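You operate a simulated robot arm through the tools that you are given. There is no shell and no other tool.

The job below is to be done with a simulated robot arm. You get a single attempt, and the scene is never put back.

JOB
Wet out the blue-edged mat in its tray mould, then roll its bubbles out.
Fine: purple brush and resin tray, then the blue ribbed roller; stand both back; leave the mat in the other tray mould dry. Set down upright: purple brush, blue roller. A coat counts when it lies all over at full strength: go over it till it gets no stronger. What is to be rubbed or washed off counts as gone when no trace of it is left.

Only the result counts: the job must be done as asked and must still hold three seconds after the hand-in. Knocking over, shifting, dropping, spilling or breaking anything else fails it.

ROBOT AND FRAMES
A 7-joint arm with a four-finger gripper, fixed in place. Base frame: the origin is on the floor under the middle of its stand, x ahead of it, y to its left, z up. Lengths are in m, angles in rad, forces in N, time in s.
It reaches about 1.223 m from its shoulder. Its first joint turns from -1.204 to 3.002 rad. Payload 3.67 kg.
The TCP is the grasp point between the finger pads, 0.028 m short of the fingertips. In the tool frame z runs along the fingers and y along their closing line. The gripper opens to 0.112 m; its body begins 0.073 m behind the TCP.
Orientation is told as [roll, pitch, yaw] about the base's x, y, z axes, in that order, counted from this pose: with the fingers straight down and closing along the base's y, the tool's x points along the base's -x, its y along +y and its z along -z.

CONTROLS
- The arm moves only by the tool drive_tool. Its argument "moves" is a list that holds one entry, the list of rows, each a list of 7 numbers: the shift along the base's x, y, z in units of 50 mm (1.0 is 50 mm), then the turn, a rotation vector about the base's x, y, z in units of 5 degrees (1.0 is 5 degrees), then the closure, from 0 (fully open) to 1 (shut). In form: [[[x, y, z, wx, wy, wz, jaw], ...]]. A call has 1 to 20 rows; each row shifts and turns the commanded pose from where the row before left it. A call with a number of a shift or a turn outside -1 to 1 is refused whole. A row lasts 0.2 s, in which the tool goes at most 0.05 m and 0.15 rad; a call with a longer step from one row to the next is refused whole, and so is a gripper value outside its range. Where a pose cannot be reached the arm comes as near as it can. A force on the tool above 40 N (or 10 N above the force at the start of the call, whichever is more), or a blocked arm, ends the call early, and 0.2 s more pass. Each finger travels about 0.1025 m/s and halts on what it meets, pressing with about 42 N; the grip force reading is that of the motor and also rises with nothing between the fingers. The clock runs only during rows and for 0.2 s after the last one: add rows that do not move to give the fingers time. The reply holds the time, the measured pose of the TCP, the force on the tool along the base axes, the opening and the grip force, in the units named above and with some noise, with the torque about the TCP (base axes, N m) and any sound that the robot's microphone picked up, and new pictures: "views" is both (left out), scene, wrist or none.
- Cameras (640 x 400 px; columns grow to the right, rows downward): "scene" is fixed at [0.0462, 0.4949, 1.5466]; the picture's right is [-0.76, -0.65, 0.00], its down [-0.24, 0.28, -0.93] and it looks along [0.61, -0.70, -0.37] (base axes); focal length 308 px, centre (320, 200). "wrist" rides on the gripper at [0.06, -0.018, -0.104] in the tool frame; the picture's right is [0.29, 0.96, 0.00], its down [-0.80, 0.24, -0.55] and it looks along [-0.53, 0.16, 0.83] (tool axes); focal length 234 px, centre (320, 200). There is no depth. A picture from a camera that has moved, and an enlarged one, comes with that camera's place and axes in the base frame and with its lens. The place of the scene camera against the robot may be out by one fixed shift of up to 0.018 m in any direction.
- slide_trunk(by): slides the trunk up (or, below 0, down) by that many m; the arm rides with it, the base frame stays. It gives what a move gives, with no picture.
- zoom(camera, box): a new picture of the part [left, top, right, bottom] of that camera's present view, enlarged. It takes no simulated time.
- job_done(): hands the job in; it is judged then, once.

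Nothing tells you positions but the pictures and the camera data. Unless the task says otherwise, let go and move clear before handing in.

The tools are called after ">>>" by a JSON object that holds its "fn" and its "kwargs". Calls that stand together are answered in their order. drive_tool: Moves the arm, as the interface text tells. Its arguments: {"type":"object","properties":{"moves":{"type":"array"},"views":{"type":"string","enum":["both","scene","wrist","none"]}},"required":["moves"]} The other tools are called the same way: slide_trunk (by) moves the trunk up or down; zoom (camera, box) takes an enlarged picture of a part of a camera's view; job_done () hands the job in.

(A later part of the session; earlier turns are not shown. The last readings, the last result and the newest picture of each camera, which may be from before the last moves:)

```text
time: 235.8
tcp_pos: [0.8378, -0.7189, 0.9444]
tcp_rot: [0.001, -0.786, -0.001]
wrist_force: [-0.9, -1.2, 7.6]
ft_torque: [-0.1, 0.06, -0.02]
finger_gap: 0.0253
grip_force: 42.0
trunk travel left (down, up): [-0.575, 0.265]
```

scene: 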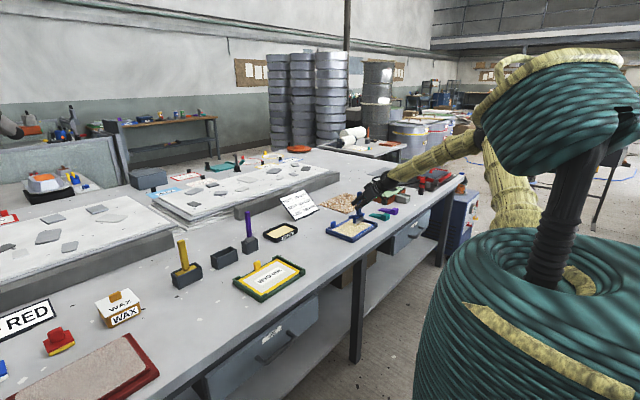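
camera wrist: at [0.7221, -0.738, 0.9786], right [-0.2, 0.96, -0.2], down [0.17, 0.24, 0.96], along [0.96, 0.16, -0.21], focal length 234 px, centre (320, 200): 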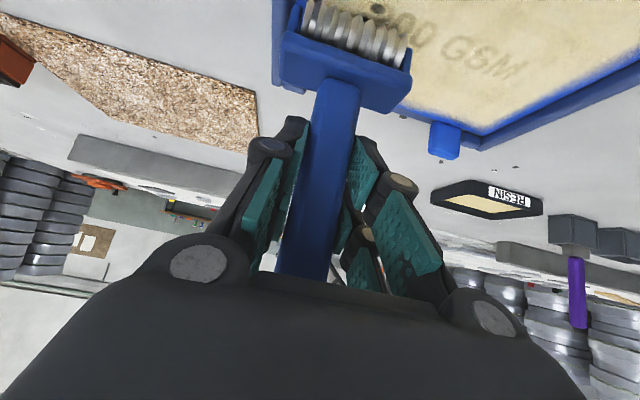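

Contact at 7–8 N. Rolling back toward the near edge and forward again.

>>> {"fn": "drive_tool", "kwargs": {"moves": [[[-0.31, 0, 0, 0, 0, 0, 1.0], [-0.31, 0, 0, 0, 0, 0, 1.0], [-0.31, 0, 0, 0, 0, 0, 1.0], [-0.27, 0, 0, 0, 0, 0, 1.0], [0.31, 0, 0, 0, 0, 0, 1.0], [0.31, 0, 0, 0, 0, 0, 1.0], [0.31, 0, 0, 0, 0, 0, 1.0], [0.31, 0, 0, 0, 0, 0, 1.0], [0.2, 0, 0, 0, 0, 0, 1.0], [0, 0, 0, 0, 0, 0, 1.0]]]}}

>>> {"fn": "zoom", "kwargs": {"camera": "scene", "box": [320, 195, 385, 250]}}

>>> {"fn": "zoom", "kwargs": {"camera": "wrist", "box": [160, 0, 480, 150]}}

```text
time: 237.9
tcp_pos: [0.8494, -0.7187, 0.9445]
tcp_rot: [0.0, -0.786, -0.001]
wrist_force: [-2.6, 0.7, 16.5]
ft_torque: [0.1, 0.18, 0.04]
finger_gap: 0.0253
grip_force: 41.7
trunk travel left (down, up): [-0.575, 0.265]
camera wrist: at [0.7336, -0.7356, 0.9754], right [-0.2, 0.96, -0.2], down [0.17, 0.24, 0.96], along [0.96, 0.16, -0.21], focal length 234 px, centre (320, 200)
```

scene: 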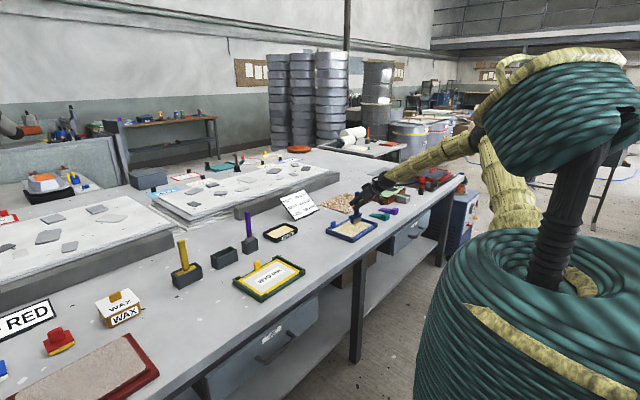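
wrist: 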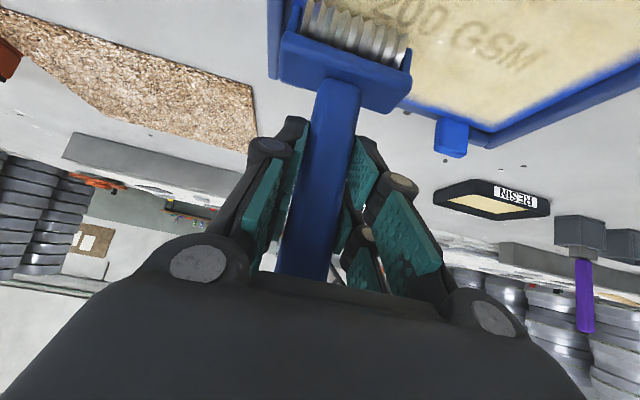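

```text
7.27 times, centred on (352, 222) of scene
camera zoom: at [0.0462, 0.4949, 1.5466], right [-0.76, -0.65, 0.0], down [-0.24, 0.28, -0.93], along [0.61, -0.7, -0.37], focal length 2241 px, centre (84, 36)
```

zoom: 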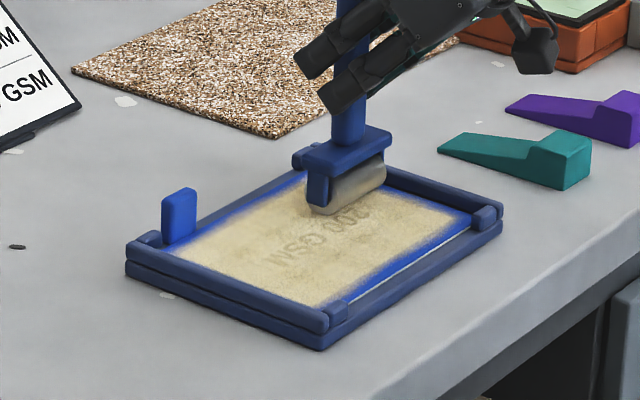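

```text
2.00 times, centred on (320, 75) of wrist
camera zoom: at [0.7336, -0.7356, 0.9754], right [-0.2, 0.96, -0.2], down [0.17, 0.24, 0.96], along [0.96, 0.16, -0.21], focal length 468 px, centre (320, 450)
```

zoom: 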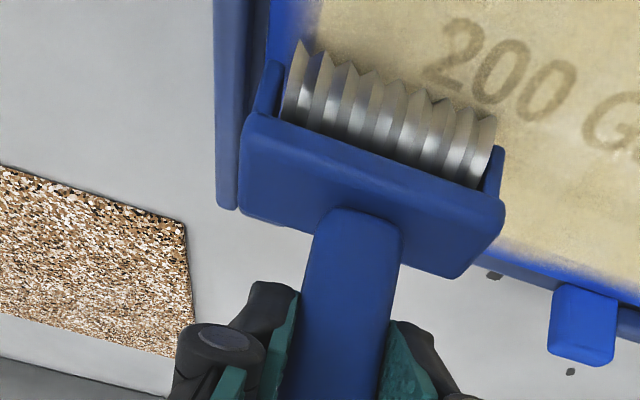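

The near half of this strip is clear. Now rolling on toward the far edge, watching for the reach limit.

>>> {"fn": "drive_tool", "kwargs": {"moves": [[[0.25, 0, 0.006, 0, 0, 0, 1.0], [0.25, 0, 0, 0, 0, 0, 1.0], [0.25, 0, 0, 0, 0, 0, 1.0], [0.15, 0, 0, 0, 0, 0, 1.0], [0, 0, 0, 0, 0, 0, 1.0]]], "views": "none"}}

>>> {"fn": "zoom", "kwargs": {"camera": "scene", "box": [320, 195, 385, 250]}}

>>> {"fn": "zoom", "kwargs": {"camera": "wrist", "box": [160, 0, 480, 150]}}

```text
time: 239.2
tcp_pos: [0.8931, -0.7171, 0.9459]
tcp_rot: [-0.001, -0.784, -0.001]
wrist_force: [-12.4, 1.9, 18.1]
ft_torque: [0.03, 1.09, -0.25]
finger_gap: 0.0255
grip_force: 41.8
trunk travel left (down, up): [-0.575, 0.265]
```

```text
7.27 times, centred on (352, 222) of scene
camera zoom: at [0.0462, 0.4949, 1.5466], right [-0.76, -0.65, 0.0], down [-0.24, 0.28, -0.93], along [0.61, -0.7, -0.37], focal length 2241 px, centre (84, 36)
```

zoom: 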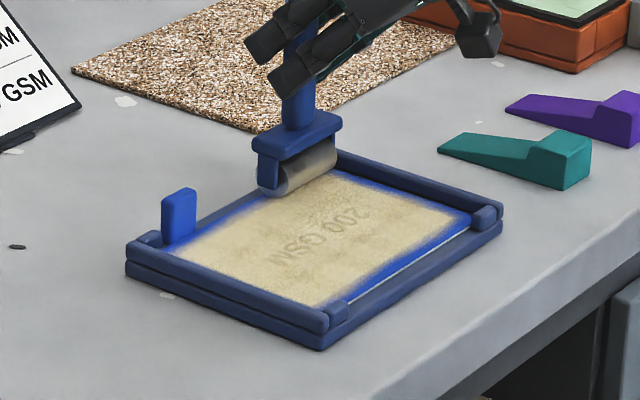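

```text
2.00 times, centred on (320, 75) of wrist
camera zoom: at [0.7766, -0.735, 0.9757], right [-0.2, 0.96, -0.2], down [0.17, 0.24, 0.96], along [0.96, 0.16, -0.21], focal length 468 px, centre (320, 450)
```

zoom: 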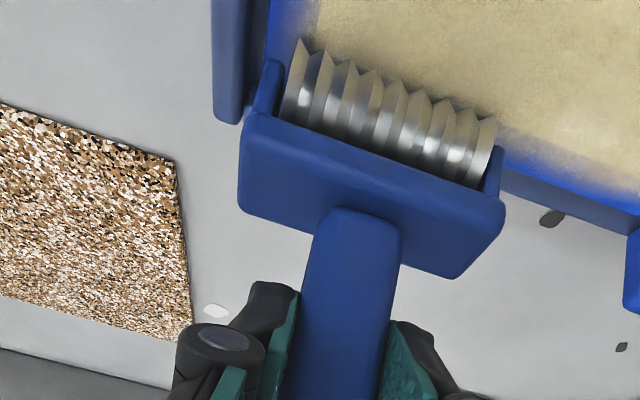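

The yoke touched the far corner stop (12 N), so I'll back off at once. The tray hasn't visibly moved. Then I'll finish this strip within safe limits.

>>> {"fn": "drive_tool", "kwargs": {"moves": [[[-0.2, 0, 0, 0, 0, 0, 1.0], [-0.31, 0, 0, 0, 0, 0, 1.0], [-0.31, 0, 0, 0, 0, 0, 1.0], [-0.31, 0, 0, 0, 0, 0, 1.0], [-0.31, 0, 0, 0, 0, 0, 1.0], [-0.31, 0, 0, 0, 0, 0, 1.0], [-0.31, 0, 0, 0, 0, 0, 1.0], [-0.2, 0, 0, 0, 0, 0, 1.0], [0.31, 0, 0, 0, 0, 0, 1.0], [0.31, 0, 0, 0, 0, 0, 1.0], [0.31, 0, 0, 0, 0, 0, 1.0], [0.31, 0, 0, 0, 0, 0, 1.0], [0.31, 0, 0, 0, 0, 0, 1.0], [0.31, 0, 0, 0, 0, 0, 1.0], [0.2, 0, 0, 0, 0, 0, 1.0], [0, 0, 0, 0, 0, 0, 1.0]]], "views": "none"}}

>>> {"fn": "drive_tool", "kwargs": {"moves": [[[-0.31, 0, 0, 0, 0, 0, 1.0], [-0.31, 0, 0, 0, 0, 0, 1.0], [-0.31, 0, 0, 0, 0, 0, 1.0], [0, 0, 0.4, 0, 0, 0, 1.0], [0, 0, 0.8, 0, 0, 0, 1.0], [0.3, 0.8, 0.3, 0, 0, 0, 1.0], [0.3, 0.8, 0, 0, 0, 0, 1.0], [0.3, 0.8, 0, 0, 0, 0, 1.0], [0.3, 0.8, 0, 0, 0, 0, 1.0], [0.3, 0.8, 0, 0, 0, 0, 1.0], [0, 0, 0, 0, 0, 0, 1.0]]]}}

>>> {"fn": "zoom", "kwargs": {"camera": "scene", "box": [330, 212, 358, 240]}}

>>> {"fn": "zoom", "kwargs": {"camera": "scene", "box": [350, 212, 378, 240]}}

```text
time: 242.6
tcp_pos: [0.8864, -0.7196, 0.9449]
tcp_rot: [-0.001, -0.785, 0.0]
wrist_force: [-1.2, -3.0, 11.4]
ft_torque: [-0.3, 0.07, -0.03]
finger_gap: 0.0252
grip_force: 42.3
trunk travel left (down, up): [-0.575, 0.265]
```

```text
time: 244.9
tcp_pos: [0.9129, -0.5217, 1.0146]
tcp_rot: [0.006, -0.784, -0.006]
wrist_force: [0.5, -0.8, -1.1]
ft_torque: [0.04, -0.04, 0.02]
finger_gap: 0.0255
grip_force: 42.0
trunk travel left (down, up): [-0.575, 0.265]
camera wrist: at [0.7981, -0.5392, 1.0453], right [-0.2, 0.96, -0.2], down [0.17, 0.24, 0.96], along [0.96, 0.16, -0.21], focal length 234 px, centre (320, 200)
```

scene: 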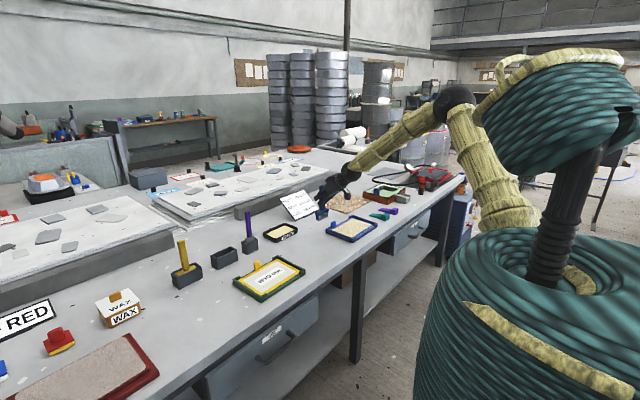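
wrist: 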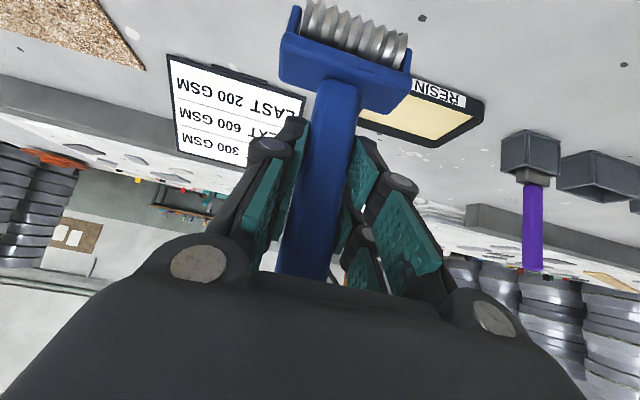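

```text
14.29 times, centred on (344, 226) of scene
camera zoom: at [0.0462, 0.4949, 1.5466], right [-0.76, -0.65, 0.0], down [-0.24, 0.28, -0.93], along [0.61, -0.7, -0.37], focal length 4402 px, centre (-23, -171)
```

zoom: 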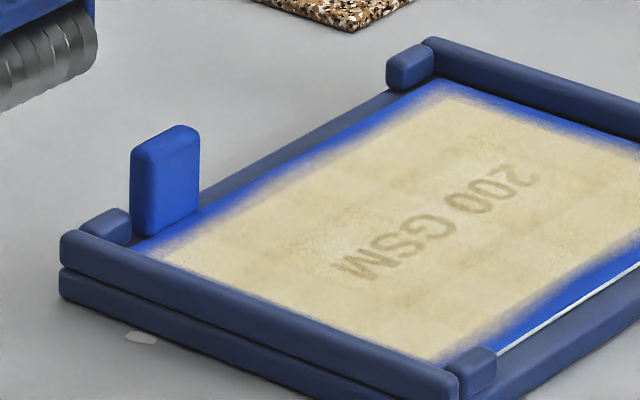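

```text
14.29 times, centred on (364, 226) of scene
camera zoom: at [0.0462, 0.4949, 1.5466], right [-0.76, -0.65, 0.0], down [-0.24, 0.28, -0.93], along [0.61, -0.7, -0.37], focal length 4402 px, centre (-309, -171)
```

zoom: 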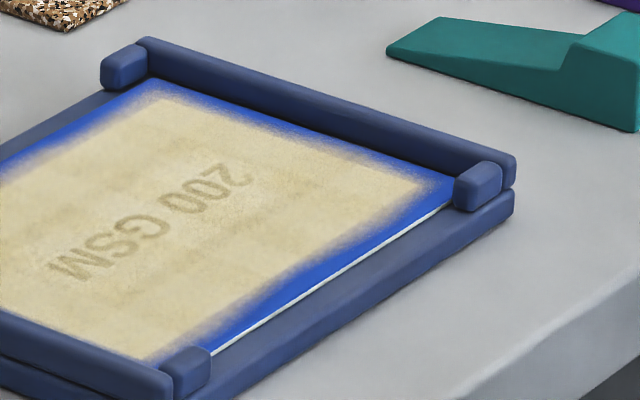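

All visible bubbles are gone and the tray sits exactly where it was. I'll zoom deeper to check for any faint trace.

>>> {"fn": "zoom", "kwargs": {"camera": "scene", "box": [334, 224, 352, 237]}}

>>> {"fn": "zoom", "kwargs": {"camera": "scene", "box": [342, 217, 360, 230]}}

>>> {"fn": "zoom", "kwargs": {"camera": "scene", "box": [354, 219, 372, 232]}}

>>> {"fn": "zoom", "kwargs": {"camera": "scene", "box": [346, 226, 364, 239]}}

```text
16.00 times, centred on (343, 230) of scene
camera zoom: at [0.0462, 0.4949, 1.5466], right [-0.76, -0.65, 0.0], down [-0.24, 0.28, -0.93], along [0.61, -0.7, -0.37], focal length 4931 px, centre (-48, -288)
```

zoom: 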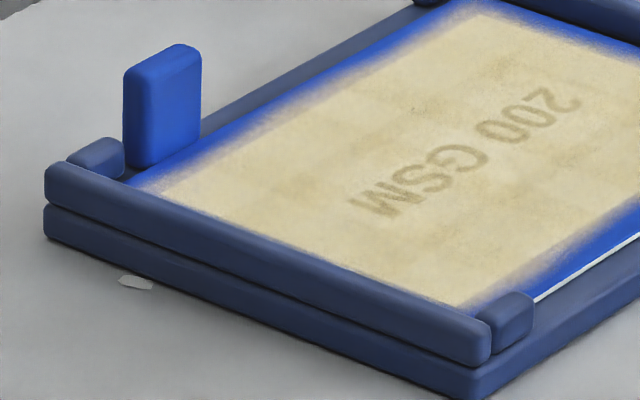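

```text
16.00 times, centred on (351, 224) of scene
camera zoom: at [0.0462, 0.4949, 1.5466], right [-0.76, -0.65, 0.0], down [-0.24, 0.28, -0.93], along [0.61, -0.7, -0.37], focal length 4931 px, centre (-176, -176)
```

zoom: 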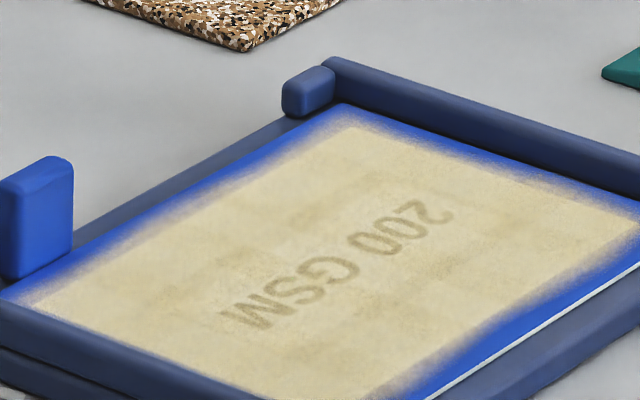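

```text
16.00 times, centred on (363, 226) of scene
camera zoom: at [0.0462, 0.4949, 1.5466], right [-0.76, -0.65, 0.0], down [-0.24, 0.28, -0.93], along [0.61, -0.7, -0.37], focal length 4931 px, centre (-368, -208)
```

zoom: 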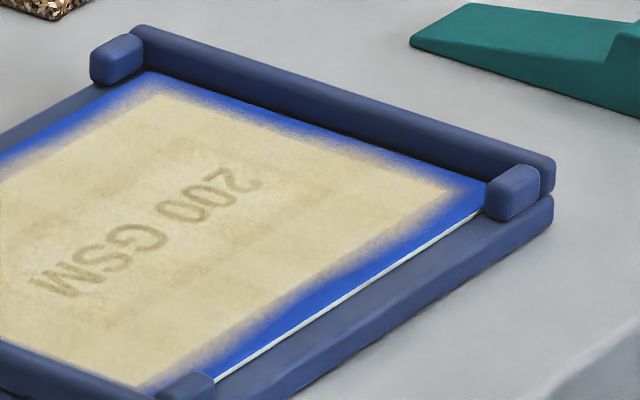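

```text
16.00 times, centred on (355, 232) of scene
camera zoom: at [0.0462, 0.4949, 1.5466], right [-0.76, -0.65, 0.0], down [-0.24, 0.28, -0.93], along [0.61, -0.7, -0.37], focal length 4931 px, centre (-240, -320)
```

zoom: 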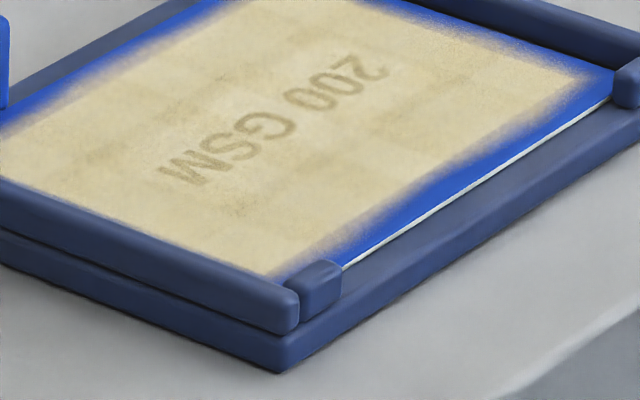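

There may be faint blotches left, so I'll do one more complete rolling pass over all lanes to be certain no trace remains.

>>> {"fn": "drive_tool", "kwargs": {"moves": [[[-0.75, -0.52, 0, 0, 0, 0, 1.0], [-0.75, -0.52, 0, 0, 0, 0, 1.0], [-0.75, -0.52, 0, 0, 0, 0, 1.0], [0, 0, 0, 0, 0, 0, 1.0], [0, 0, -0.5, 0, 0, 0, 1.0], [0, 0, -0.5, 0, 0, 0, 1.0], [0, 0, -0.2, 0, 0, 0, 1.0], [0, 0, 0, 0, 0, 0, 1.0], [0, 0, 0, 0, 0, 0, 1.0]]]}}

>>> {"fn": "zoom", "kwargs": {"camera": "wrist", "box": [160, 0, 480, 150]}}

```text
time: 246.9
tcp_pos: [0.8037, -0.5973, 0.9581]
tcp_rot: [0.001, -0.783, 0.0]
wrist_force: [-0.4, -1.0, -0.8]
ft_torque: [-0.01, 0.01, 0.01]
finger_gap: 0.0252
grip_force: 41.5
trunk travel left (down, up): [-0.575, 0.265]
camera wrist: at [0.6881, -0.6147, 0.9881], right [-0.2, 0.96, -0.2], down [0.17, 0.24, 0.96], along [0.96, 0.16, -0.22], focal length 234 px, centre (320, 200)
```

scene: 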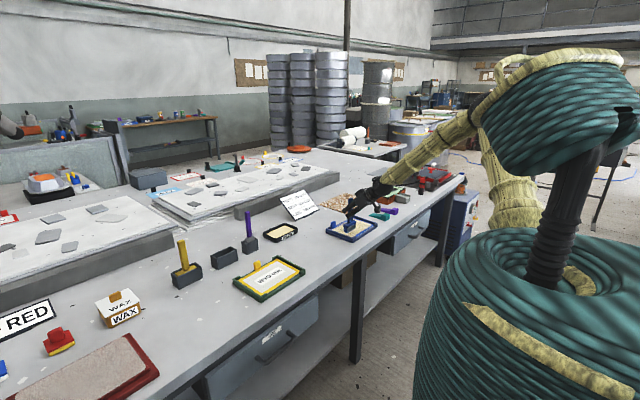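
wrist: 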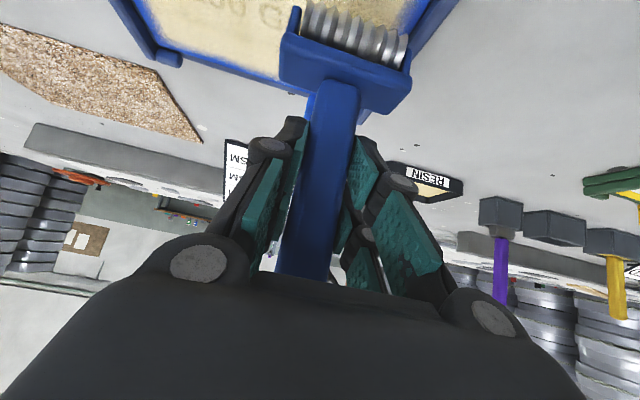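

```text
2.00 times, centred on (320, 75) of wrist
camera zoom: at [0.6881, -0.6147, 0.9881], right [-0.2, 0.96, -0.2], down [0.17, 0.24, 0.96], along [0.96, 0.16, -0.22], focal length 468 px, centre (320, 450)
```

zoom: 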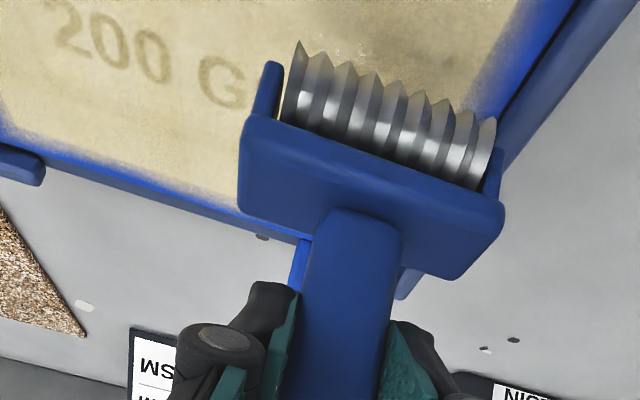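

>>> {"fn": "drive_tool", "kwargs": {"moves": [[[0, -0.05, -0.14, 0, 0, 0, 1.0], [0, 0, -0.08, 0, 0, 0, 1.0], [0, 0, 0, 0, 0, 0, 1.0]]], "views": "none"}}

>>> {"fn": "drive_tool", "kwargs": {"moves": [[[0, 0, -0.04, 0, 0, 0, 1.0], [0, 0, 0, 0, 0, 0, 1.0]]], "views": "none"}}

>>> {"fn": "drive_tool", "kwargs": {"moves": [[[0, 0, -0.03, 0, 0, 0, 1.0], [0, 0, 0, 0, 0, 0, 1.0]]], "views": "none"}}

```text
time: 247.8
tcp_pos: [0.8034, -0.5989, 0.9464]
tcp_rot: [0.002, -0.783, -0.001]
wrist_force: [0.4, -0.5, -0.6]
ft_torque: [-0.02, 0.01, 0.0]
finger_gap: 0.0255
grip_force: 41.8
trunk travel left (down, up): [-0.575, 0.265]
```

```text
time: 248.3
tcp_pos: [0.8033, -0.5999, 0.9454]
tcp_rot: [0.0, -0.784, 0.0]
wrist_force: [1.8, -0.2, 2.3]
ft_torque: [-0.02, -0.08, 0.0]
finger_gap: 0.0255
grip_force: 42.2
trunk travel left (down, up): [-0.575, 0.265]
```

```text
time: 248.9
tcp_pos: [0.8037, -0.5993, 0.9445]
tcp_rot: [-0.001, -0.785, -0.001]
wrist_force: [-0.1, -0.6, 11.1]
ft_torque: [0.04, -0.13, 0.01]
finger_gap: 0.0254
grip_force: 41.4
trunk travel left (down, up): [-0.575, 0.265]
```

>>> {"fn": "drive_tool", "kwargs": {"moves": [[[-0.29, 0, 0, 0, 0, 0, 1.0], [-0.29, 0, 0, 0, 0, 0, 1.0], [0.32, 0, 0, 0, 0, 0, 1.0], [0.32, 0, 0, 0, 0, 0, 1.0], [0.32, 0, 0, 0, 0, 0, 1.0], [0.32, 0, 0, 0, 0, 0, 1.0], [0.32, 0, 0, 0, 0, 0, 1.0], [0.32, 0, 0, 0, 0, 0, 1.0], [0.32, 0, 0, 0, 0, 0, 1.0], [-0.32, 0, 0, 0, 0, 0, 1.0], [-0.32, 0, 0, 0, 0, 0, 1.0], [-0.32, 0, 0, 0, 0, 0, 1.0], [-0.32, 0, 0, 0, 0, 0, 1.0], [-0.32, 0, 0, 0, 0, 0, 1.0], [-0.32, 0, 0, 0, 0, 0, 1.0], [-0.32, 0, 0, 0, 0, 0, 1.0], [0, 0, 0.12, 0, 0, 0, 1.0], [0, -0.6, 0, 0, 0, 0, 1.0], [0, 0, -0.12, 0, 0, 0, 1.0], [0, 0, 0, 0, 0, 0, 1.0]]], "views": "none"}}

>>> {"fn": "drive_tool", "kwargs": {"moves": [[[0.32, 0, 0, 0, 0, 0, 1.0], [0.32, 0, 0, 0, 0, 0, 1.0], [0.32, 0, 0, 0, 0, 0, 1.0], [0.32, 0, 0, 0, 0, 0, 1.0], [0.32, 0, 0, 0, 0, 0, 1.0], [0.32, 0, 0, 0, 0, 0, 1.0], [0.32, 0, 0, 0, 0, 0, 1.0], [-0.32, 0, 0, 0, 0, 0, 1.0], [-0.32, 0, 0, 0, 0, 0, 1.0], [-0.32, 0, 0, 0, 0, 0, 1.0], [-0.32, 0, 0, 0, 0, 0, 1.0], [-0.32, 0, 0, 0, 0, 0, 1.0], [-0.32, 0, 0, 0, 0, 0, 1.0], [-0.38, 0, 0, 0, 0, 0, 1.0], [0, 0, 0.12, 0, 0, 0, 1.0], [0, -0.6, 0, 0, 0, 0, 1.0], [0, 0, -0.12, 0, 0, 0, 1.0], [0, 0, 0, 0, 0, 0, 1.0]]]}}

>>> {"fn": "zoom", "kwargs": {"camera": "scene", "box": [320, 195, 385, 250]}}

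```text
time: 253.2
tcp_pos: [0.7727, -0.6259, 0.9454]
tcp_rot: [-0.004, -0.78, 0.003]
wrist_force: [-0.9, 0.7, -0.5]
ft_torque: [0.0, 0.02, -0.04]
finger_gap: 0.0252
grip_force: 42.1
trunk travel left (down, up): [-0.575, 0.265]
```

```text
time: 256.9
tcp_pos: [0.7686, -0.6589, 0.9432]
tcp_rot: [-0.002, -0.78, 0.001]
wrist_force: [-1.3, -0.5, 4.2]
ft_torque: [0.05, 0.13, -0.02]
finger_gap: 0.0252
grip_force: 42.2
trunk travel left (down, up): [-0.575, 0.265]
camera wrist: at [0.653, -0.6755, 0.9752], right [-0.2, 0.96, -0.2], down [0.17, 0.24, 0.95], along [0.96, 0.16, -0.22], focal length 234 px, centre (320, 200)
```

scene: 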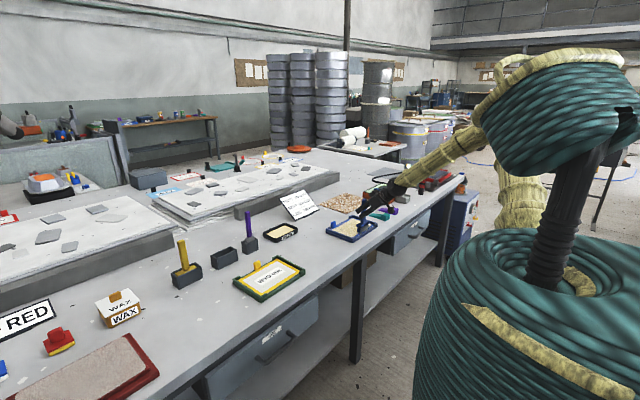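
wrist: 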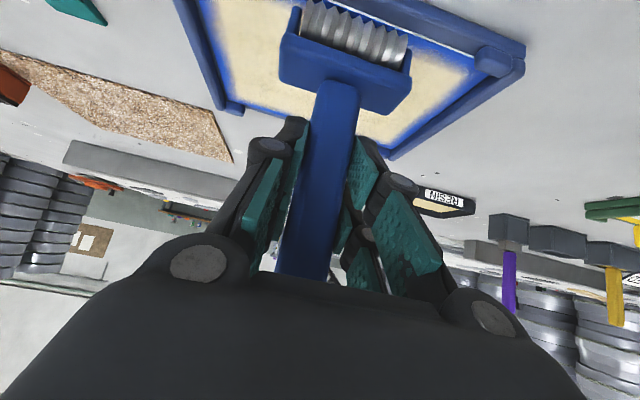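

```text
7.27 times, centred on (352, 222) of scene
camera zoom: at [0.0462, 0.4949, 1.5466], right [-0.76, -0.65, 0.0], down [-0.24, 0.28, -0.93], along [0.61, -0.7, -0.37], focal length 2241 px, centre (84, 36)
```

zoom: 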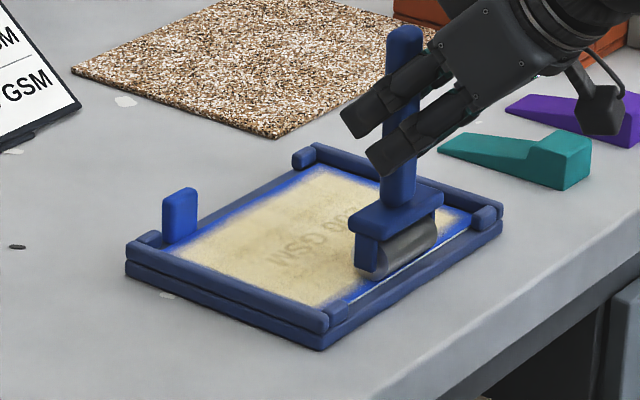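

>>> {"fn": "drive_tool", "kwargs": {"moves": [[[0.32, 0, 0, 0, 0, 0, 1.0], [0.32, 0, 0, 0, 0, 0, 1.0], [0.32, 0, 0, 0, 0, 0, 1.0], [0.32, 0, 0, 0, 0, 0, 1.0], [0.32, 0, 0, 0, 0, 0, 1.0], [0.32, 0, 0, 0, 0, 0, 1.0], [0.32, 0, 0, 0, 0, 0, 1.0], [0.28, 0, 0, 0, 0, 0, 1.0], [-0.32, 0, 0, 0, 0, 0, 1.0], [-0.32, 0, 0, 0, 0, 0, 1.0], [-0.32, 0, 0, 0, 0, 0, 1.0], [-0.32, 0, 0, 0, 0, 0, 1.0], [-0.32, 0, 0, 0, 0, 0, 1.0], [-0.32, 0, 0, 0, 0, 0, 1.0], [-0.32, 0, 0, 0, 0, 0, 1.0], [-0.2, 0, 0, 0, 0, 0, 1.0], [0, 0, 0.12, 0, 0, 0, 1.0], [0, -0.62, 0, 0, 0, 0, 1.0], [0, 0, -0.12, 0, 0, 0, 1.0], [0, 0, 0, 0, 0, 0, 1.0]]], "views": "none"}}

>>> {"fn": "drive_tool", "kwargs": {"moves": [[[0.32, 0, 0, 0, 0, 0, 1.0], [0.32, 0, 0, 0, 0, 0, 1.0], [0.32, 0, 0, 0, 0, 0, 1.0], [0.32, 0, 0, 0, 0, 0, 1.0], [0.32, 0, 0, 0, 0, 0, 1.0], [0.32, 0, 0, 0, 0, 0, 1.0], [0.32, 0, 0, 0, 0, 0, 1.0], [0.2, 0, 0, 0, 0, 0, 1.0], [-0.32, 0, 0, 0, 0, 0, 1.0], [-0.32, 0, 0, 0, 0, 0, 1.0], [-0.32, 0, 0, 0, 0, 0, 1.0], [-0.32, 0, 0, 0, 0, 0, 1.0], [-0.32, 0, 0, 0, 0, 0, 1.0], [-0.32, 0, 0, 0, 0, 0, 1.0], [0, 0, 0.12, 0, 0, 0, 1.0], [0, -0.5, 0, 0, 0, 0, 1.0], [0, 0, 0, 0, 0, 0, 1.0]]]}}

>>> {"fn": "zoom", "kwargs": {"camera": "scene", "box": [320, 195, 385, 250]}}

>>> {"fn": "zoom", "kwargs": {"camera": "wrist", "box": [160, 0, 480, 150]}}

```text
time: 261.1
tcp_pos: [0.776, -0.6869, 0.944]
tcp_rot: [0.001, -0.784, -0.001]
wrist_force: [0.9, 3.8, 9.3]
ft_torque: [0.39, 0.0, -0.04]
finger_gap: 0.0254
grip_force: 42.6
trunk travel left (down, up): [-0.575, 0.265]
```

```text
time: 264.8
tcp_pos: [0.7994, -0.7211, 0.9501]
tcp_rot: [0.006, -0.781, -0.005]
wrist_force: [-0.6, -0.4, -0.9]
ft_torque: [0.01, 0.0, 0.0]
finger_gap: 0.0255
grip_force: 41.7
trunk travel left (down, up): [-0.575, 0.265]
camera wrist: at [0.6831, -0.7396, 0.9804], right [-0.2, 0.96, -0.2], down [0.17, 0.23, 0.96], along [0.96, 0.16, -0.22], focal length 234 px, centre (320, 200)
```

scene: 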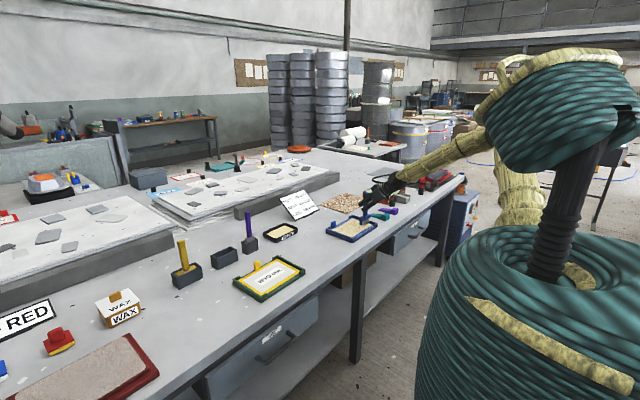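
wrist: 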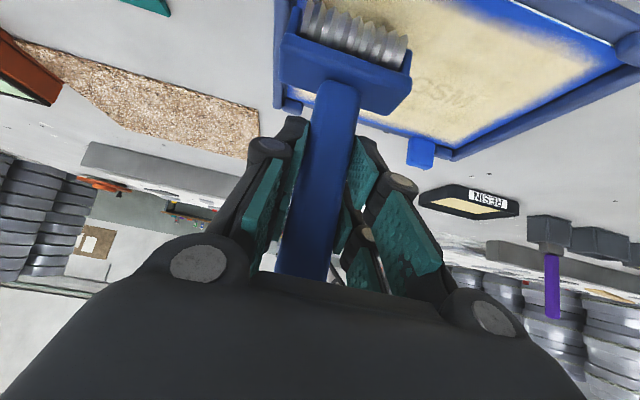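

```text
7.27 times, centred on (352, 222) of scene
camera zoom: at [0.0462, 0.4949, 1.5466], right [-0.76, -0.65, 0.0], down [-0.24, 0.28, -0.93], along [0.61, -0.7, -0.37], focal length 2241 px, centre (84, 36)
```

zoom: 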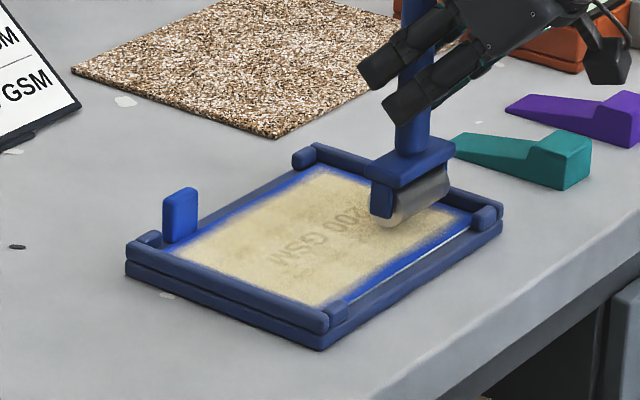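

```text
2.00 times, centred on (320, 75) of wrist
camera zoom: at [0.6831, -0.7396, 0.9804], right [-0.2, 0.96, -0.2], down [0.17, 0.23, 0.96], along [0.96, 0.16, -0.22], focal length 468 px, centre (320, 450)
```

zoom: 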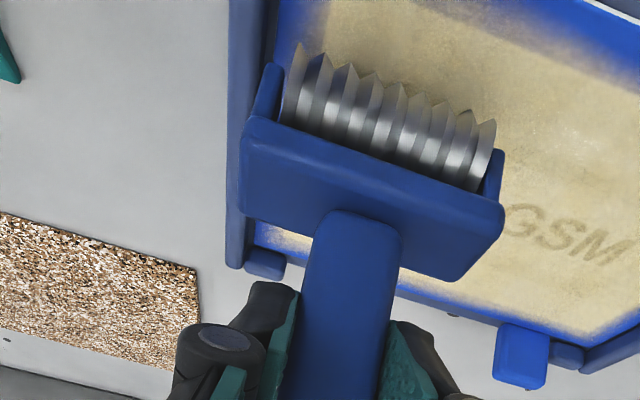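

>>> {"fn": "drive_tool", "kwargs": {"moves": [[[0, 0.04, -0.1, 0, 0, 0, 1.0], [0, 0, -0.04, 0, 0, 0, 1.0], [0, 0, 0, 0, 0, 0, 1.0]]], "views": "none"}}

>>> {"fn": "drive_tool", "kwargs": {"moves": [[[0, 0, -0.02, 0, 0, 0, 1.0], [0, 0, 0, 0, 0, 0, 1.0]]], "views": "none"}}

```text
time: 265.6
tcp_pos: [0.801, -0.7102, 0.9464]
tcp_rot: [-0.004, -0.785, 0.006]
wrist_force: [0.6, 1.6, -0.9]
ft_torque: [-0.03, 0.06, -0.02]
finger_gap: 0.0253
grip_force: 41.8
trunk travel left (down, up): [-0.575, 0.265]
```

```text
time: 266.1
tcp_pos: [0.7998, -0.7157, 0.9437]
tcp_rot: [0.0, -0.784, 0.001]
wrist_force: [-2.2, 1.2, 11.6]
ft_torque: [0.11, 0.14, -0.02]
finger_gap: 0.0253
grip_force: 42.0
trunk travel left (down, up): [-0.575, 0.265]
```

>>> {"fn": "drive_tool", "kwargs": {"moves": [[[-0.23, -0.03, 0, 0, 0, 0, 1.0], [-0.23, -0.03, 0, 0, 0, 0, 1.0], [0.3, 0, 0, 0, 0, 0, 1.0], [0.3, 0, 0, 0, 0, 0, 1.0], [0.3, 0, 0, 0, 0, 0, 1.0], [0.3, 0, 0, 0, 0, 0, 1.0], [0.3, 0, 0, 0, 0, 0, 1.0], [0.3, 0, 0, 0, 0, 0, 1.0], [0.3, 0, 0, 0, 0, 0, 1.0], [-0.3, 0, 0, 0, 0, 0, 1.0], [-0.3, 0, 0, 0, 0, 0, 1.0], [-0.3, 0, 0, 0, 0, 0, 1.0], [-0.3, 0, 0, 0, 0, 0, 1.0], [-0.3, 0, 0, 0, 0, 0, 1.0], [-0.3, 0, 0, 0, 0, 0, 1.0], [0, 0, 0, 0, 0, 0, 1.0]]], "views": "none"}}

>>> {"fn": "drive_tool", "kwargs": {"moves": [[[0, 0, 0.4, 0, 0, 0, 1.0], [0, 0, 0.8, 0, 0, 0, 1.0], [0.3, 0.8, 0.4, 0, 0, 0, 1.0], [0.3, 0.8, 0.2, 0, 0, 0, 1.0], [0.3, 0.8, 0.2, 0, 0, 0, 1.0], [0.3, 0.8, 0, 0, 0, 0, 1.0], [0.3, 0.8, 0, 0, 0, 0, 1.0], [0, 0, 0, 0, 0, 0, 1.0]]]}}

>>> {"fn": "zoom", "kwargs": {"camera": "scene", "box": [334, 224, 352, 237]}}

>>> {"fn": "zoom", "kwargs": {"camera": "scene", "box": [342, 217, 360, 230]}}

>>> {"fn": "zoom", "kwargs": {"camera": "scene", "box": [354, 219, 372, 232]}}

>>> {"fn": "zoom", "kwargs": {"camera": "scene", "box": [346, 226, 364, 239]}}

```text
time: 269.6
tcp_pos: [0.7923, -0.7166, 0.9428]
tcp_rot: [0.0, -0.788, 0.003]
wrist_force: [1.2, 0.7, 19.2]
ft_torque: [0.1, -0.28, 0.01]
finger_gap: 0.0256
grip_force: 42.5
trunk travel left (down, up): [-0.575, 0.265]
```

```text
time: 271.4
tcp_pos: [0.8644, -0.5211, 1.0448]
tcp_rot: [0.005, -0.783, -0.002]
wrist_force: [0.4, -0.4, -1.2]
ft_torque: [0.02, -0.02, 0.0]
finger_gap: 0.0252
grip_force: 41.7
trunk travel left (down, up): [-0.575, 0.265]
camera wrist: at [0.7476, -0.5375, 1.0756], right [-0.2, 0.96, -0.2], down [0.17, 0.24, 0.96], along [0.96, 0.16, -0.21], focal length 234 px, centre (320, 200)
```

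scene: 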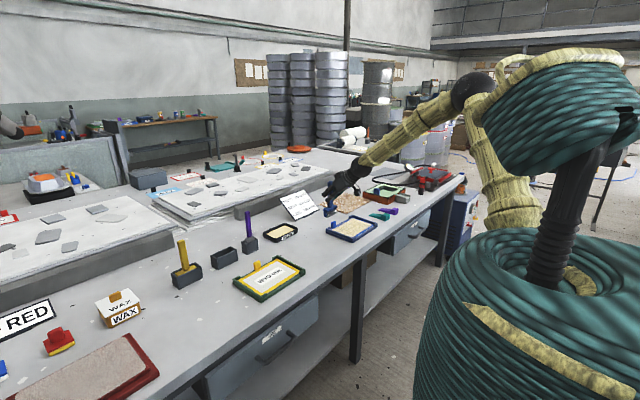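
wrist: 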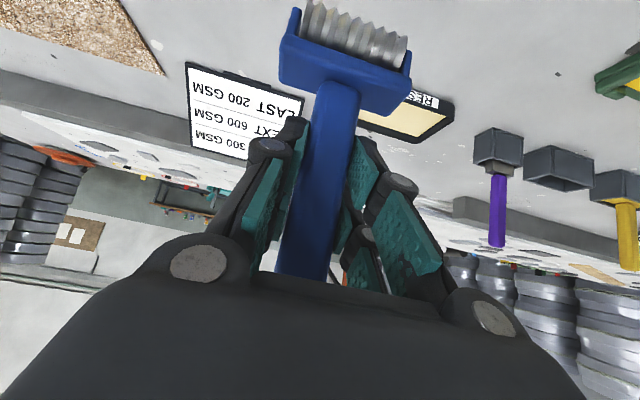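

```text
16.00 times, centred on (343, 230) of scene
camera zoom: at [0.0462, 0.4949, 1.5466], right [-0.76, -0.65, 0.0], down [-0.24, 0.28, -0.93], along [0.61, -0.7, -0.37], focal length 4931 px, centre (-48, -288)
```

zoom: 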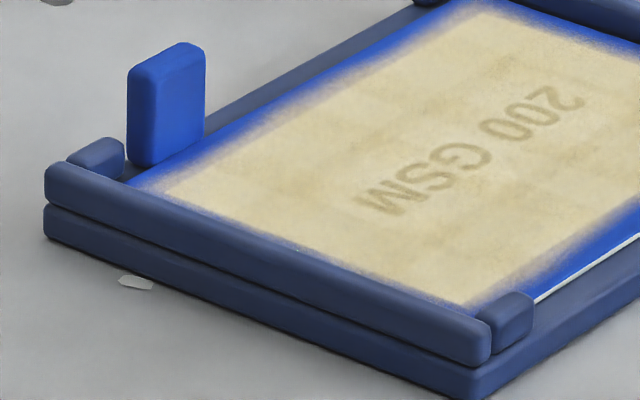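

```text
16.00 times, centred on (351, 224) of scene
camera zoom: at [0.0462, 0.4949, 1.5466], right [-0.76, -0.65, 0.0], down [-0.24, 0.28, -0.93], along [0.61, -0.7, -0.37], focal length 4931 px, centre (-176, -176)
```

zoom: 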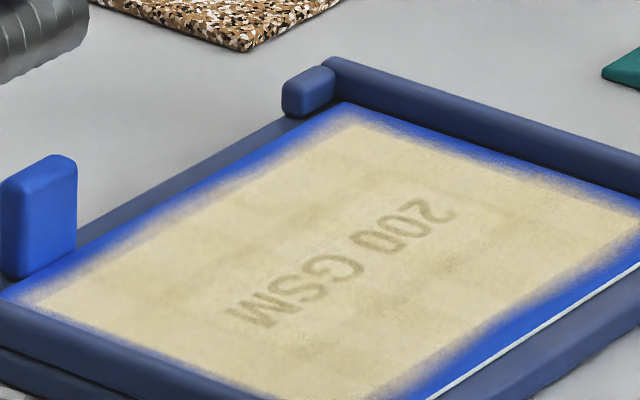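

```text
16.00 times, centred on (363, 226) of scene
camera zoom: at [0.0462, 0.4949, 1.5466], right [-0.76, -0.65, 0.0], down [-0.24, 0.28, -0.93], along [0.61, -0.7, -0.37], focal length 4931 px, centre (-368, -208)
```

zoom: 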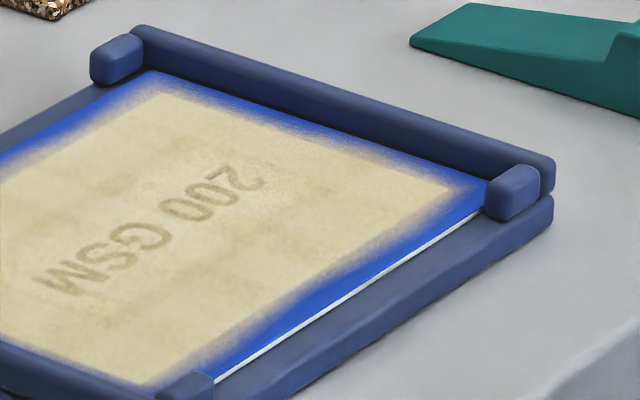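

```text
16.00 times, centred on (355, 232) of scene
camera zoom: at [0.0462, 0.4949, 1.5466], right [-0.76, -0.65, 0.0], down [-0.24, 0.28, -0.93], along [0.61, -0.7, -0.37], focal length 4931 px, centre (-240, -320)
```

zoom: 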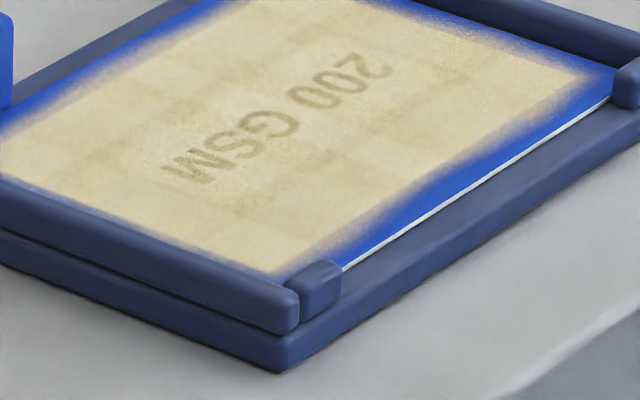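

The mottling is unchanged, so it's just texture: the bubbles are gone, and the tray is in place. Now I'll carry the roller back by a path that avoids the purple handle.

>>> {"fn": "drive_tool", "kwargs": {"moves": [[[0.02, 0.9, 0.03, 0, 0, 0, 1.0], [0.02, 0.9, 0.03, 0, 0, 0, 1.0], [0.02, 0.9, 0.03, 0, 0, 0, 1.0], [0.02, 0.9, 0.03, 0, 0, 0, 1.0], [0.02, 0.9, 0.03, 0, 0, 0, 1.0], [0.02, 0.9, 0.03, 0, 0, 0, 1.0], [0.02, 0.9, 0.03, 0, 0, 0, 1.0], [0.02, 0.9, 0.03, 0, 0, 0, 1.0], [0.02, 0.9, 0, 0, 0, 0, 1.0], [0.02, 0.86, 0, 0, 0, 0, 1.0], [0.8, 0, 0, 0, 0, 0, 1.0], [0.8, 0, 0, 0, 0, 0, 1.0], [0, 0, 0, 0, 0, 0, 1.0], [0, 0, 0, 0, 0, 0, 1.0]]]}}

>>> {"fn": "zoom", "kwargs": {"camera": "scene", "box": [190, 180, 280, 270]}}

>>> {"fn": "zoom", "kwargs": {"camera": "wrist", "box": [200, 0, 440, 150]}}

```text
time: 274.4
tcp_pos: [0.9562, -0.0656, 1.0547]
tcp_rot: [0.0, -0.783, 0.002]
wrist_force: [-1.3, 0.3, -2.4]
ft_torque: [0.01, -0.04, -0.01]
finger_gap: 0.0253
grip_force: 42.0
trunk travel left (down, up): [-0.575, 0.265]
camera wrist: at [0.8404, -0.0835, 1.0853], right [-0.2, 0.96, -0.2], down [0.17, 0.24, 0.95], along [0.96, 0.16, -0.22], focal length 234 px, centre (320, 200)
```

scene: 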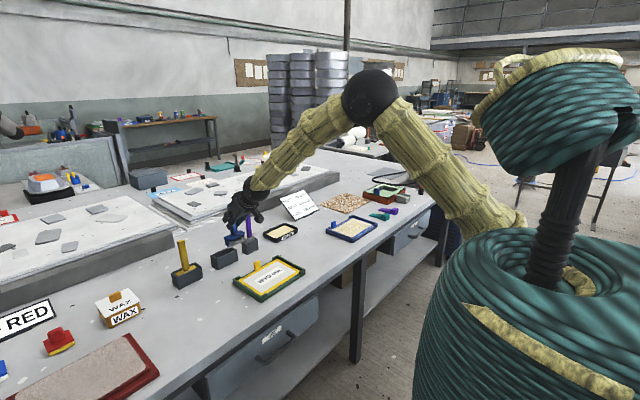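
wrist: 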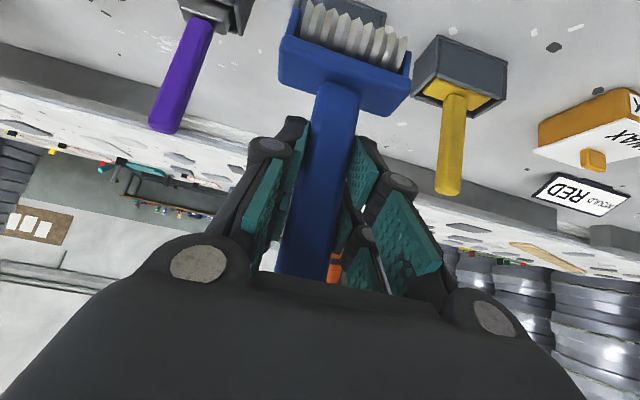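

```text
4.44 times, centred on (235, 225) of scene
camera zoom: at [0.0462, 0.4949, 1.5466], right [-0.76, -0.65, 0.0], down [-0.24, 0.28, -0.93], along [0.61, -0.7, -0.37], focal length 1370 px, centre (698, 89)
```

zoom: 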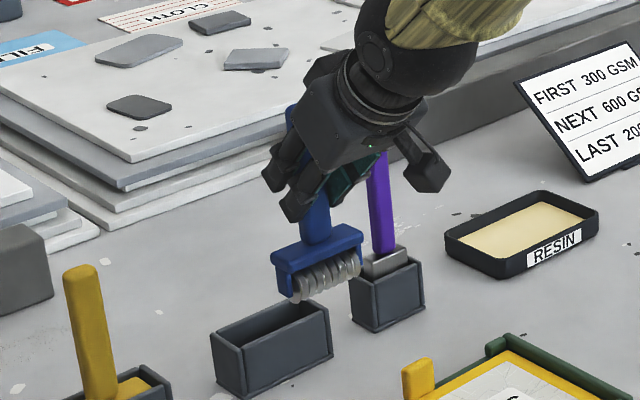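

```text
2.67 times, centred on (320, 75) of wrist
camera zoom: at [0.8404, -0.0835, 1.0853], right [-0.2, 0.96, -0.2], down [0.17, 0.24, 0.95], along [0.96, 0.16, -0.22], focal length 624 px, centre (320, 533)
```

zoom: 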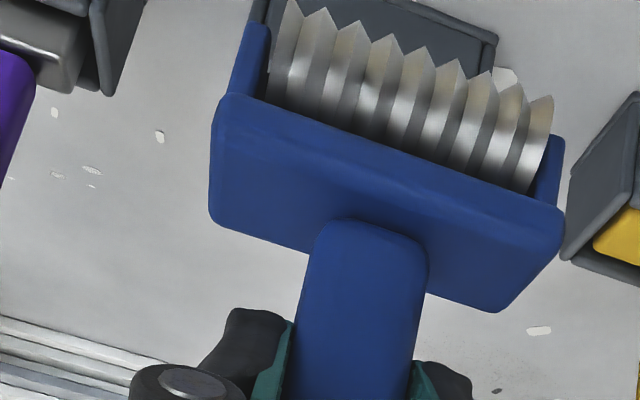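

The roller is straight in the grip, having slid only about 3 mm. Moving over its holder and taking readings.

>>> {"fn": "drive_tool", "kwargs": {"moves": [[[0.7, -0.05, 0, 0, 0, 0, 1.0], [0.7, -0.05, 0, 0, 0, 0, 1.0], [0.6, 0, 0, 0, 0, 0, 1.0], [0, 0, 0, 0, 0, 0, 1.0], [0, 0, 0, 0, 0, 0, 1.0], [0, 0, 0, 0, 0, 0, 1.0]]]}}

>>> {"fn": "drive_tool", "kwargs": {"moves": [[[0, 0, 0, 0, 0, 0, 1.0]]], "views": "none"}}

>>> {"fn": "drive_tool", "kwargs": {"moves": [[[0, 0, 0, 0, 0, 0, 1.0]]], "views": "none"}}

>>> {"fn": "zoom", "kwargs": {"camera": "scene", "box": [205, 200, 265, 270]}}

>>> {"fn": "zoom", "kwargs": {"camera": "wrist", "box": [200, 0, 440, 150]}}

```text
time: 275.8
tcp_pos: [1.056, -0.0715, 1.0557]
tcp_rot: [-0.001, -0.783, 0.0]
wrist_force: [-1.0, 0.1, -1.2]
ft_torque: [0.03, 0.0, -0.01]
finger_gap: 0.0253
grip_force: 41.6
trunk travel left (down, up): [-0.575, 0.265]
camera wrist: at [0.9393, -0.0899, 1.0868], right [-0.2, 0.96, -0.2], down [0.17, 0.24, 0.96], along [0.96, 0.16, -0.22], focal length 234 px, centre (320, 200)
```

scene: 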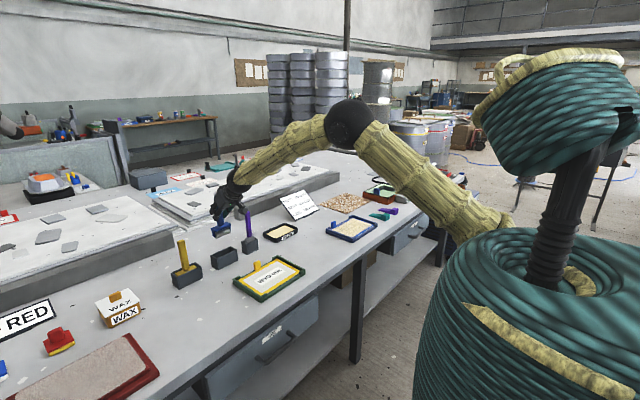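
wrist: 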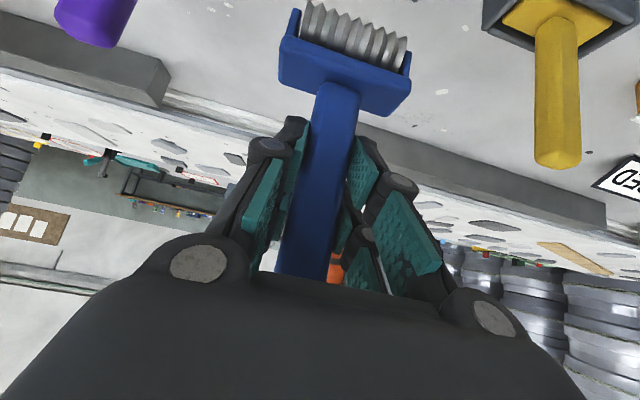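

```text
time: 276.1
tcp_pos: [1.0546, -0.0721, 1.0555]
tcp_rot: [0.001, -0.784, 0.0]
wrist_force: [0.7, 0.3, -1.1]
ft_torque: [0.01, 0.02, 0.0]
finger_gap: 0.0253
grip_force: 42.0
trunk travel left (down, up): [-0.575, 0.265]
```

```text
time: 276.6
tcp_pos: [1.056, -0.0727, 1.0565]
tcp_rot: [-0.001, -0.784, 0.001]
wrist_force: [-0.1, 0.8, -1.1]
ft_torque: [0.04, 0.01, 0.0]
finger_gap: 0.0252
grip_force: 42.0
trunk travel left (down, up): [-0.575, 0.265]
```

```text
5.71 times, centred on (235, 235) of scene
camera zoom: at [0.0462, 0.4949, 1.5466], right [-0.76, -0.65, 0.0], down [-0.24, 0.28, -0.93], along [0.61, -0.7, -0.37], focal length 1761 px, centre (806, 0)
```

zoom: 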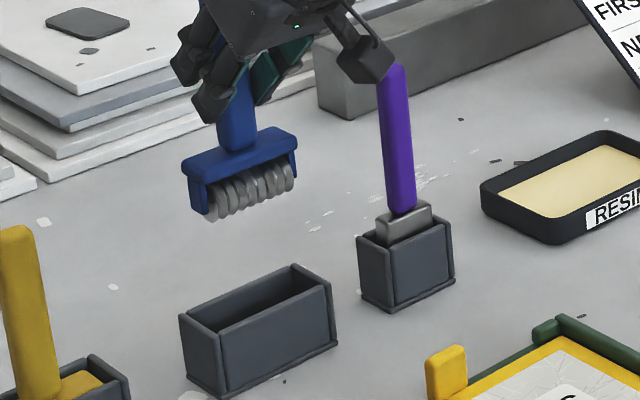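

```text
2.67 times, centred on (320, 75) of wrist
camera zoom: at [0.9395, -0.0898, 1.0864], right [-0.2, 0.96, -0.2], down [0.17, 0.24, 0.96], along [0.96, 0.16, -0.22], focal length 624 px, centre (320, 533)
```

zoom: 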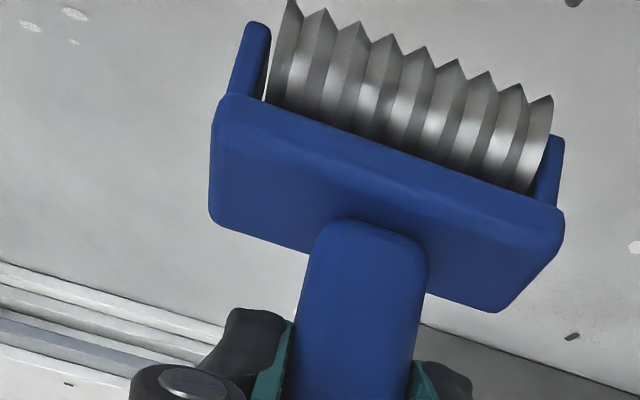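

Readings average (1.0555, -0.0721); I'll correct to the recorded seat position and lower until just above the holder rim, then check.

>>> {"fn": "drive_tool", "kwargs": {"moves": [[[0.052, -0.022, 0, 0, 0, 0, 1.0], [0, 0, -0.4, 0, 0, 0, 1.0], [0, 0, -0.4, 0, 0, 0, 1.0], [0, 0, -0.35, 0, 0, 0, 1.0], [0, 0, 0, 0, 0, 0, 1.0], [0, 0, 0, 0, 0, 0, 1.0]]]}}

>>> {"fn": "drive_tool", "kwargs": {"moves": [[[0, 0, 0, 0, 0, 0, 1.0]]], "views": "none"}}

>>> {"fn": "zoom", "kwargs": {"camera": "scene", "box": [205, 220, 245, 270]}}

>>> {"fn": "zoom", "kwargs": {"camera": "wrist", "box": [240, 0, 440, 100]}}

```text
time: 277.9
tcp_pos: [1.0594, -0.0755, 0.9956]
tcp_rot: [0.0, -0.783, -0.001]
wrist_force: [0.7, -0.2, -0.9]
ft_torque: [-0.03, 0.0, -0.02]
finger_gap: 0.0253
grip_force: 42.2
trunk travel left (down, up): [-0.575, 0.265]
camera wrist: at [0.9427, -0.0931, 1.0268], right [-0.2, 0.96, -0.2], down [0.17, 0.24, 0.96], along [0.96, 0.16, -0.22], focal length 234 px, centre (320, 200)
```

scene: 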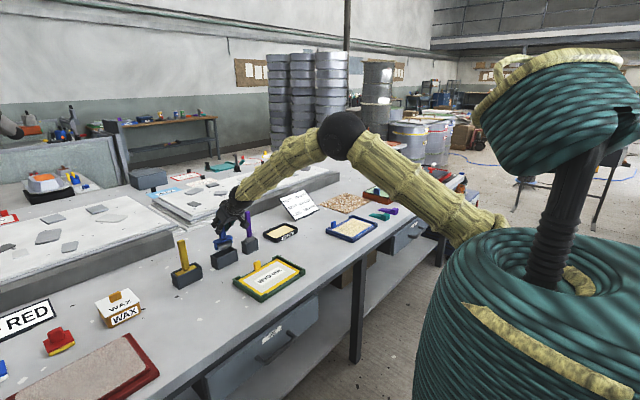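
wrist: 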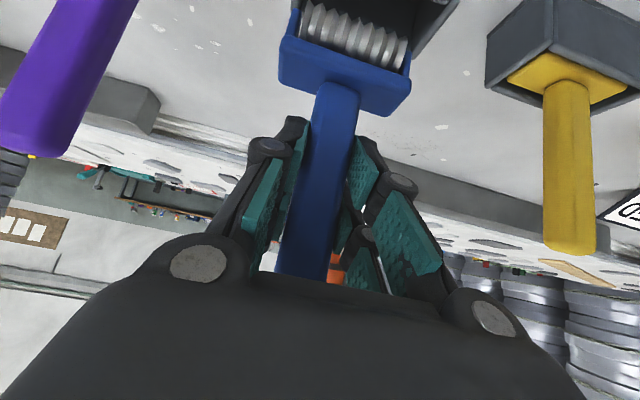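

```text
time: 278.4
tcp_pos: [1.0593, -0.0755, 0.9961]
tcp_rot: [0.0, -0.783, 0.0]
wrist_force: [0.4, -0.1, -1.3]
ft_torque: [0.0, 0.01, -0.03]
finger_gap: 0.0254
grip_force: 42.4
trunk travel left (down, up): [-0.575, 0.265]
```

```text
8.00 times, centred on (225, 245) of scene
camera zoom: at [0.0462, 0.4949, 1.5466], right [-0.76, -0.65, 0.0], down [-0.24, 0.28, -0.93], along [0.61, -0.7, -0.37], focal length 2465 px, centre (1080, -160)
```

zoom: 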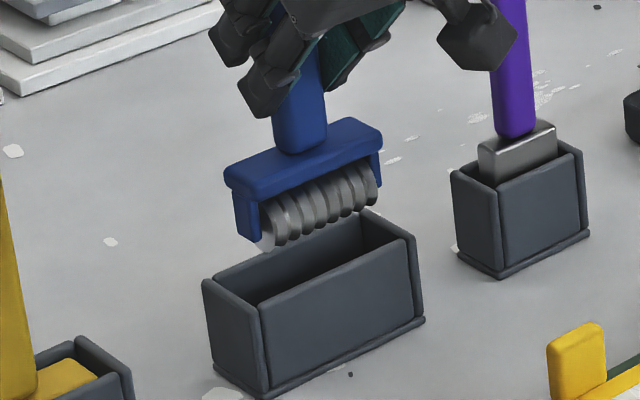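

```text
3.20 times, centred on (340, 50) of wrist
camera zoom: at [0.9426, -0.093, 1.027], right [-0.2, 0.96, -0.2], down [0.17, 0.24, 0.96], along [0.96, 0.16, -0.22], focal length 749 px, centre (256, 680)
```

zoom: 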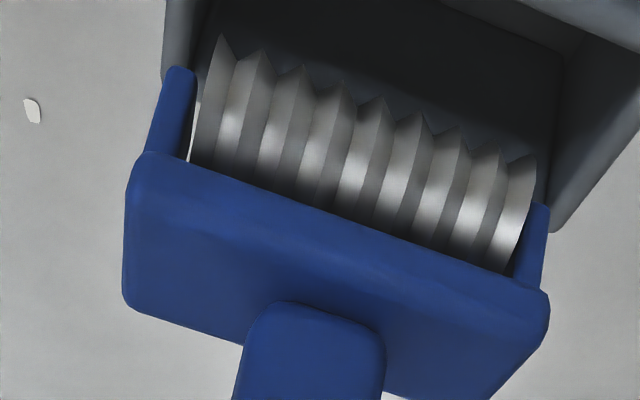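

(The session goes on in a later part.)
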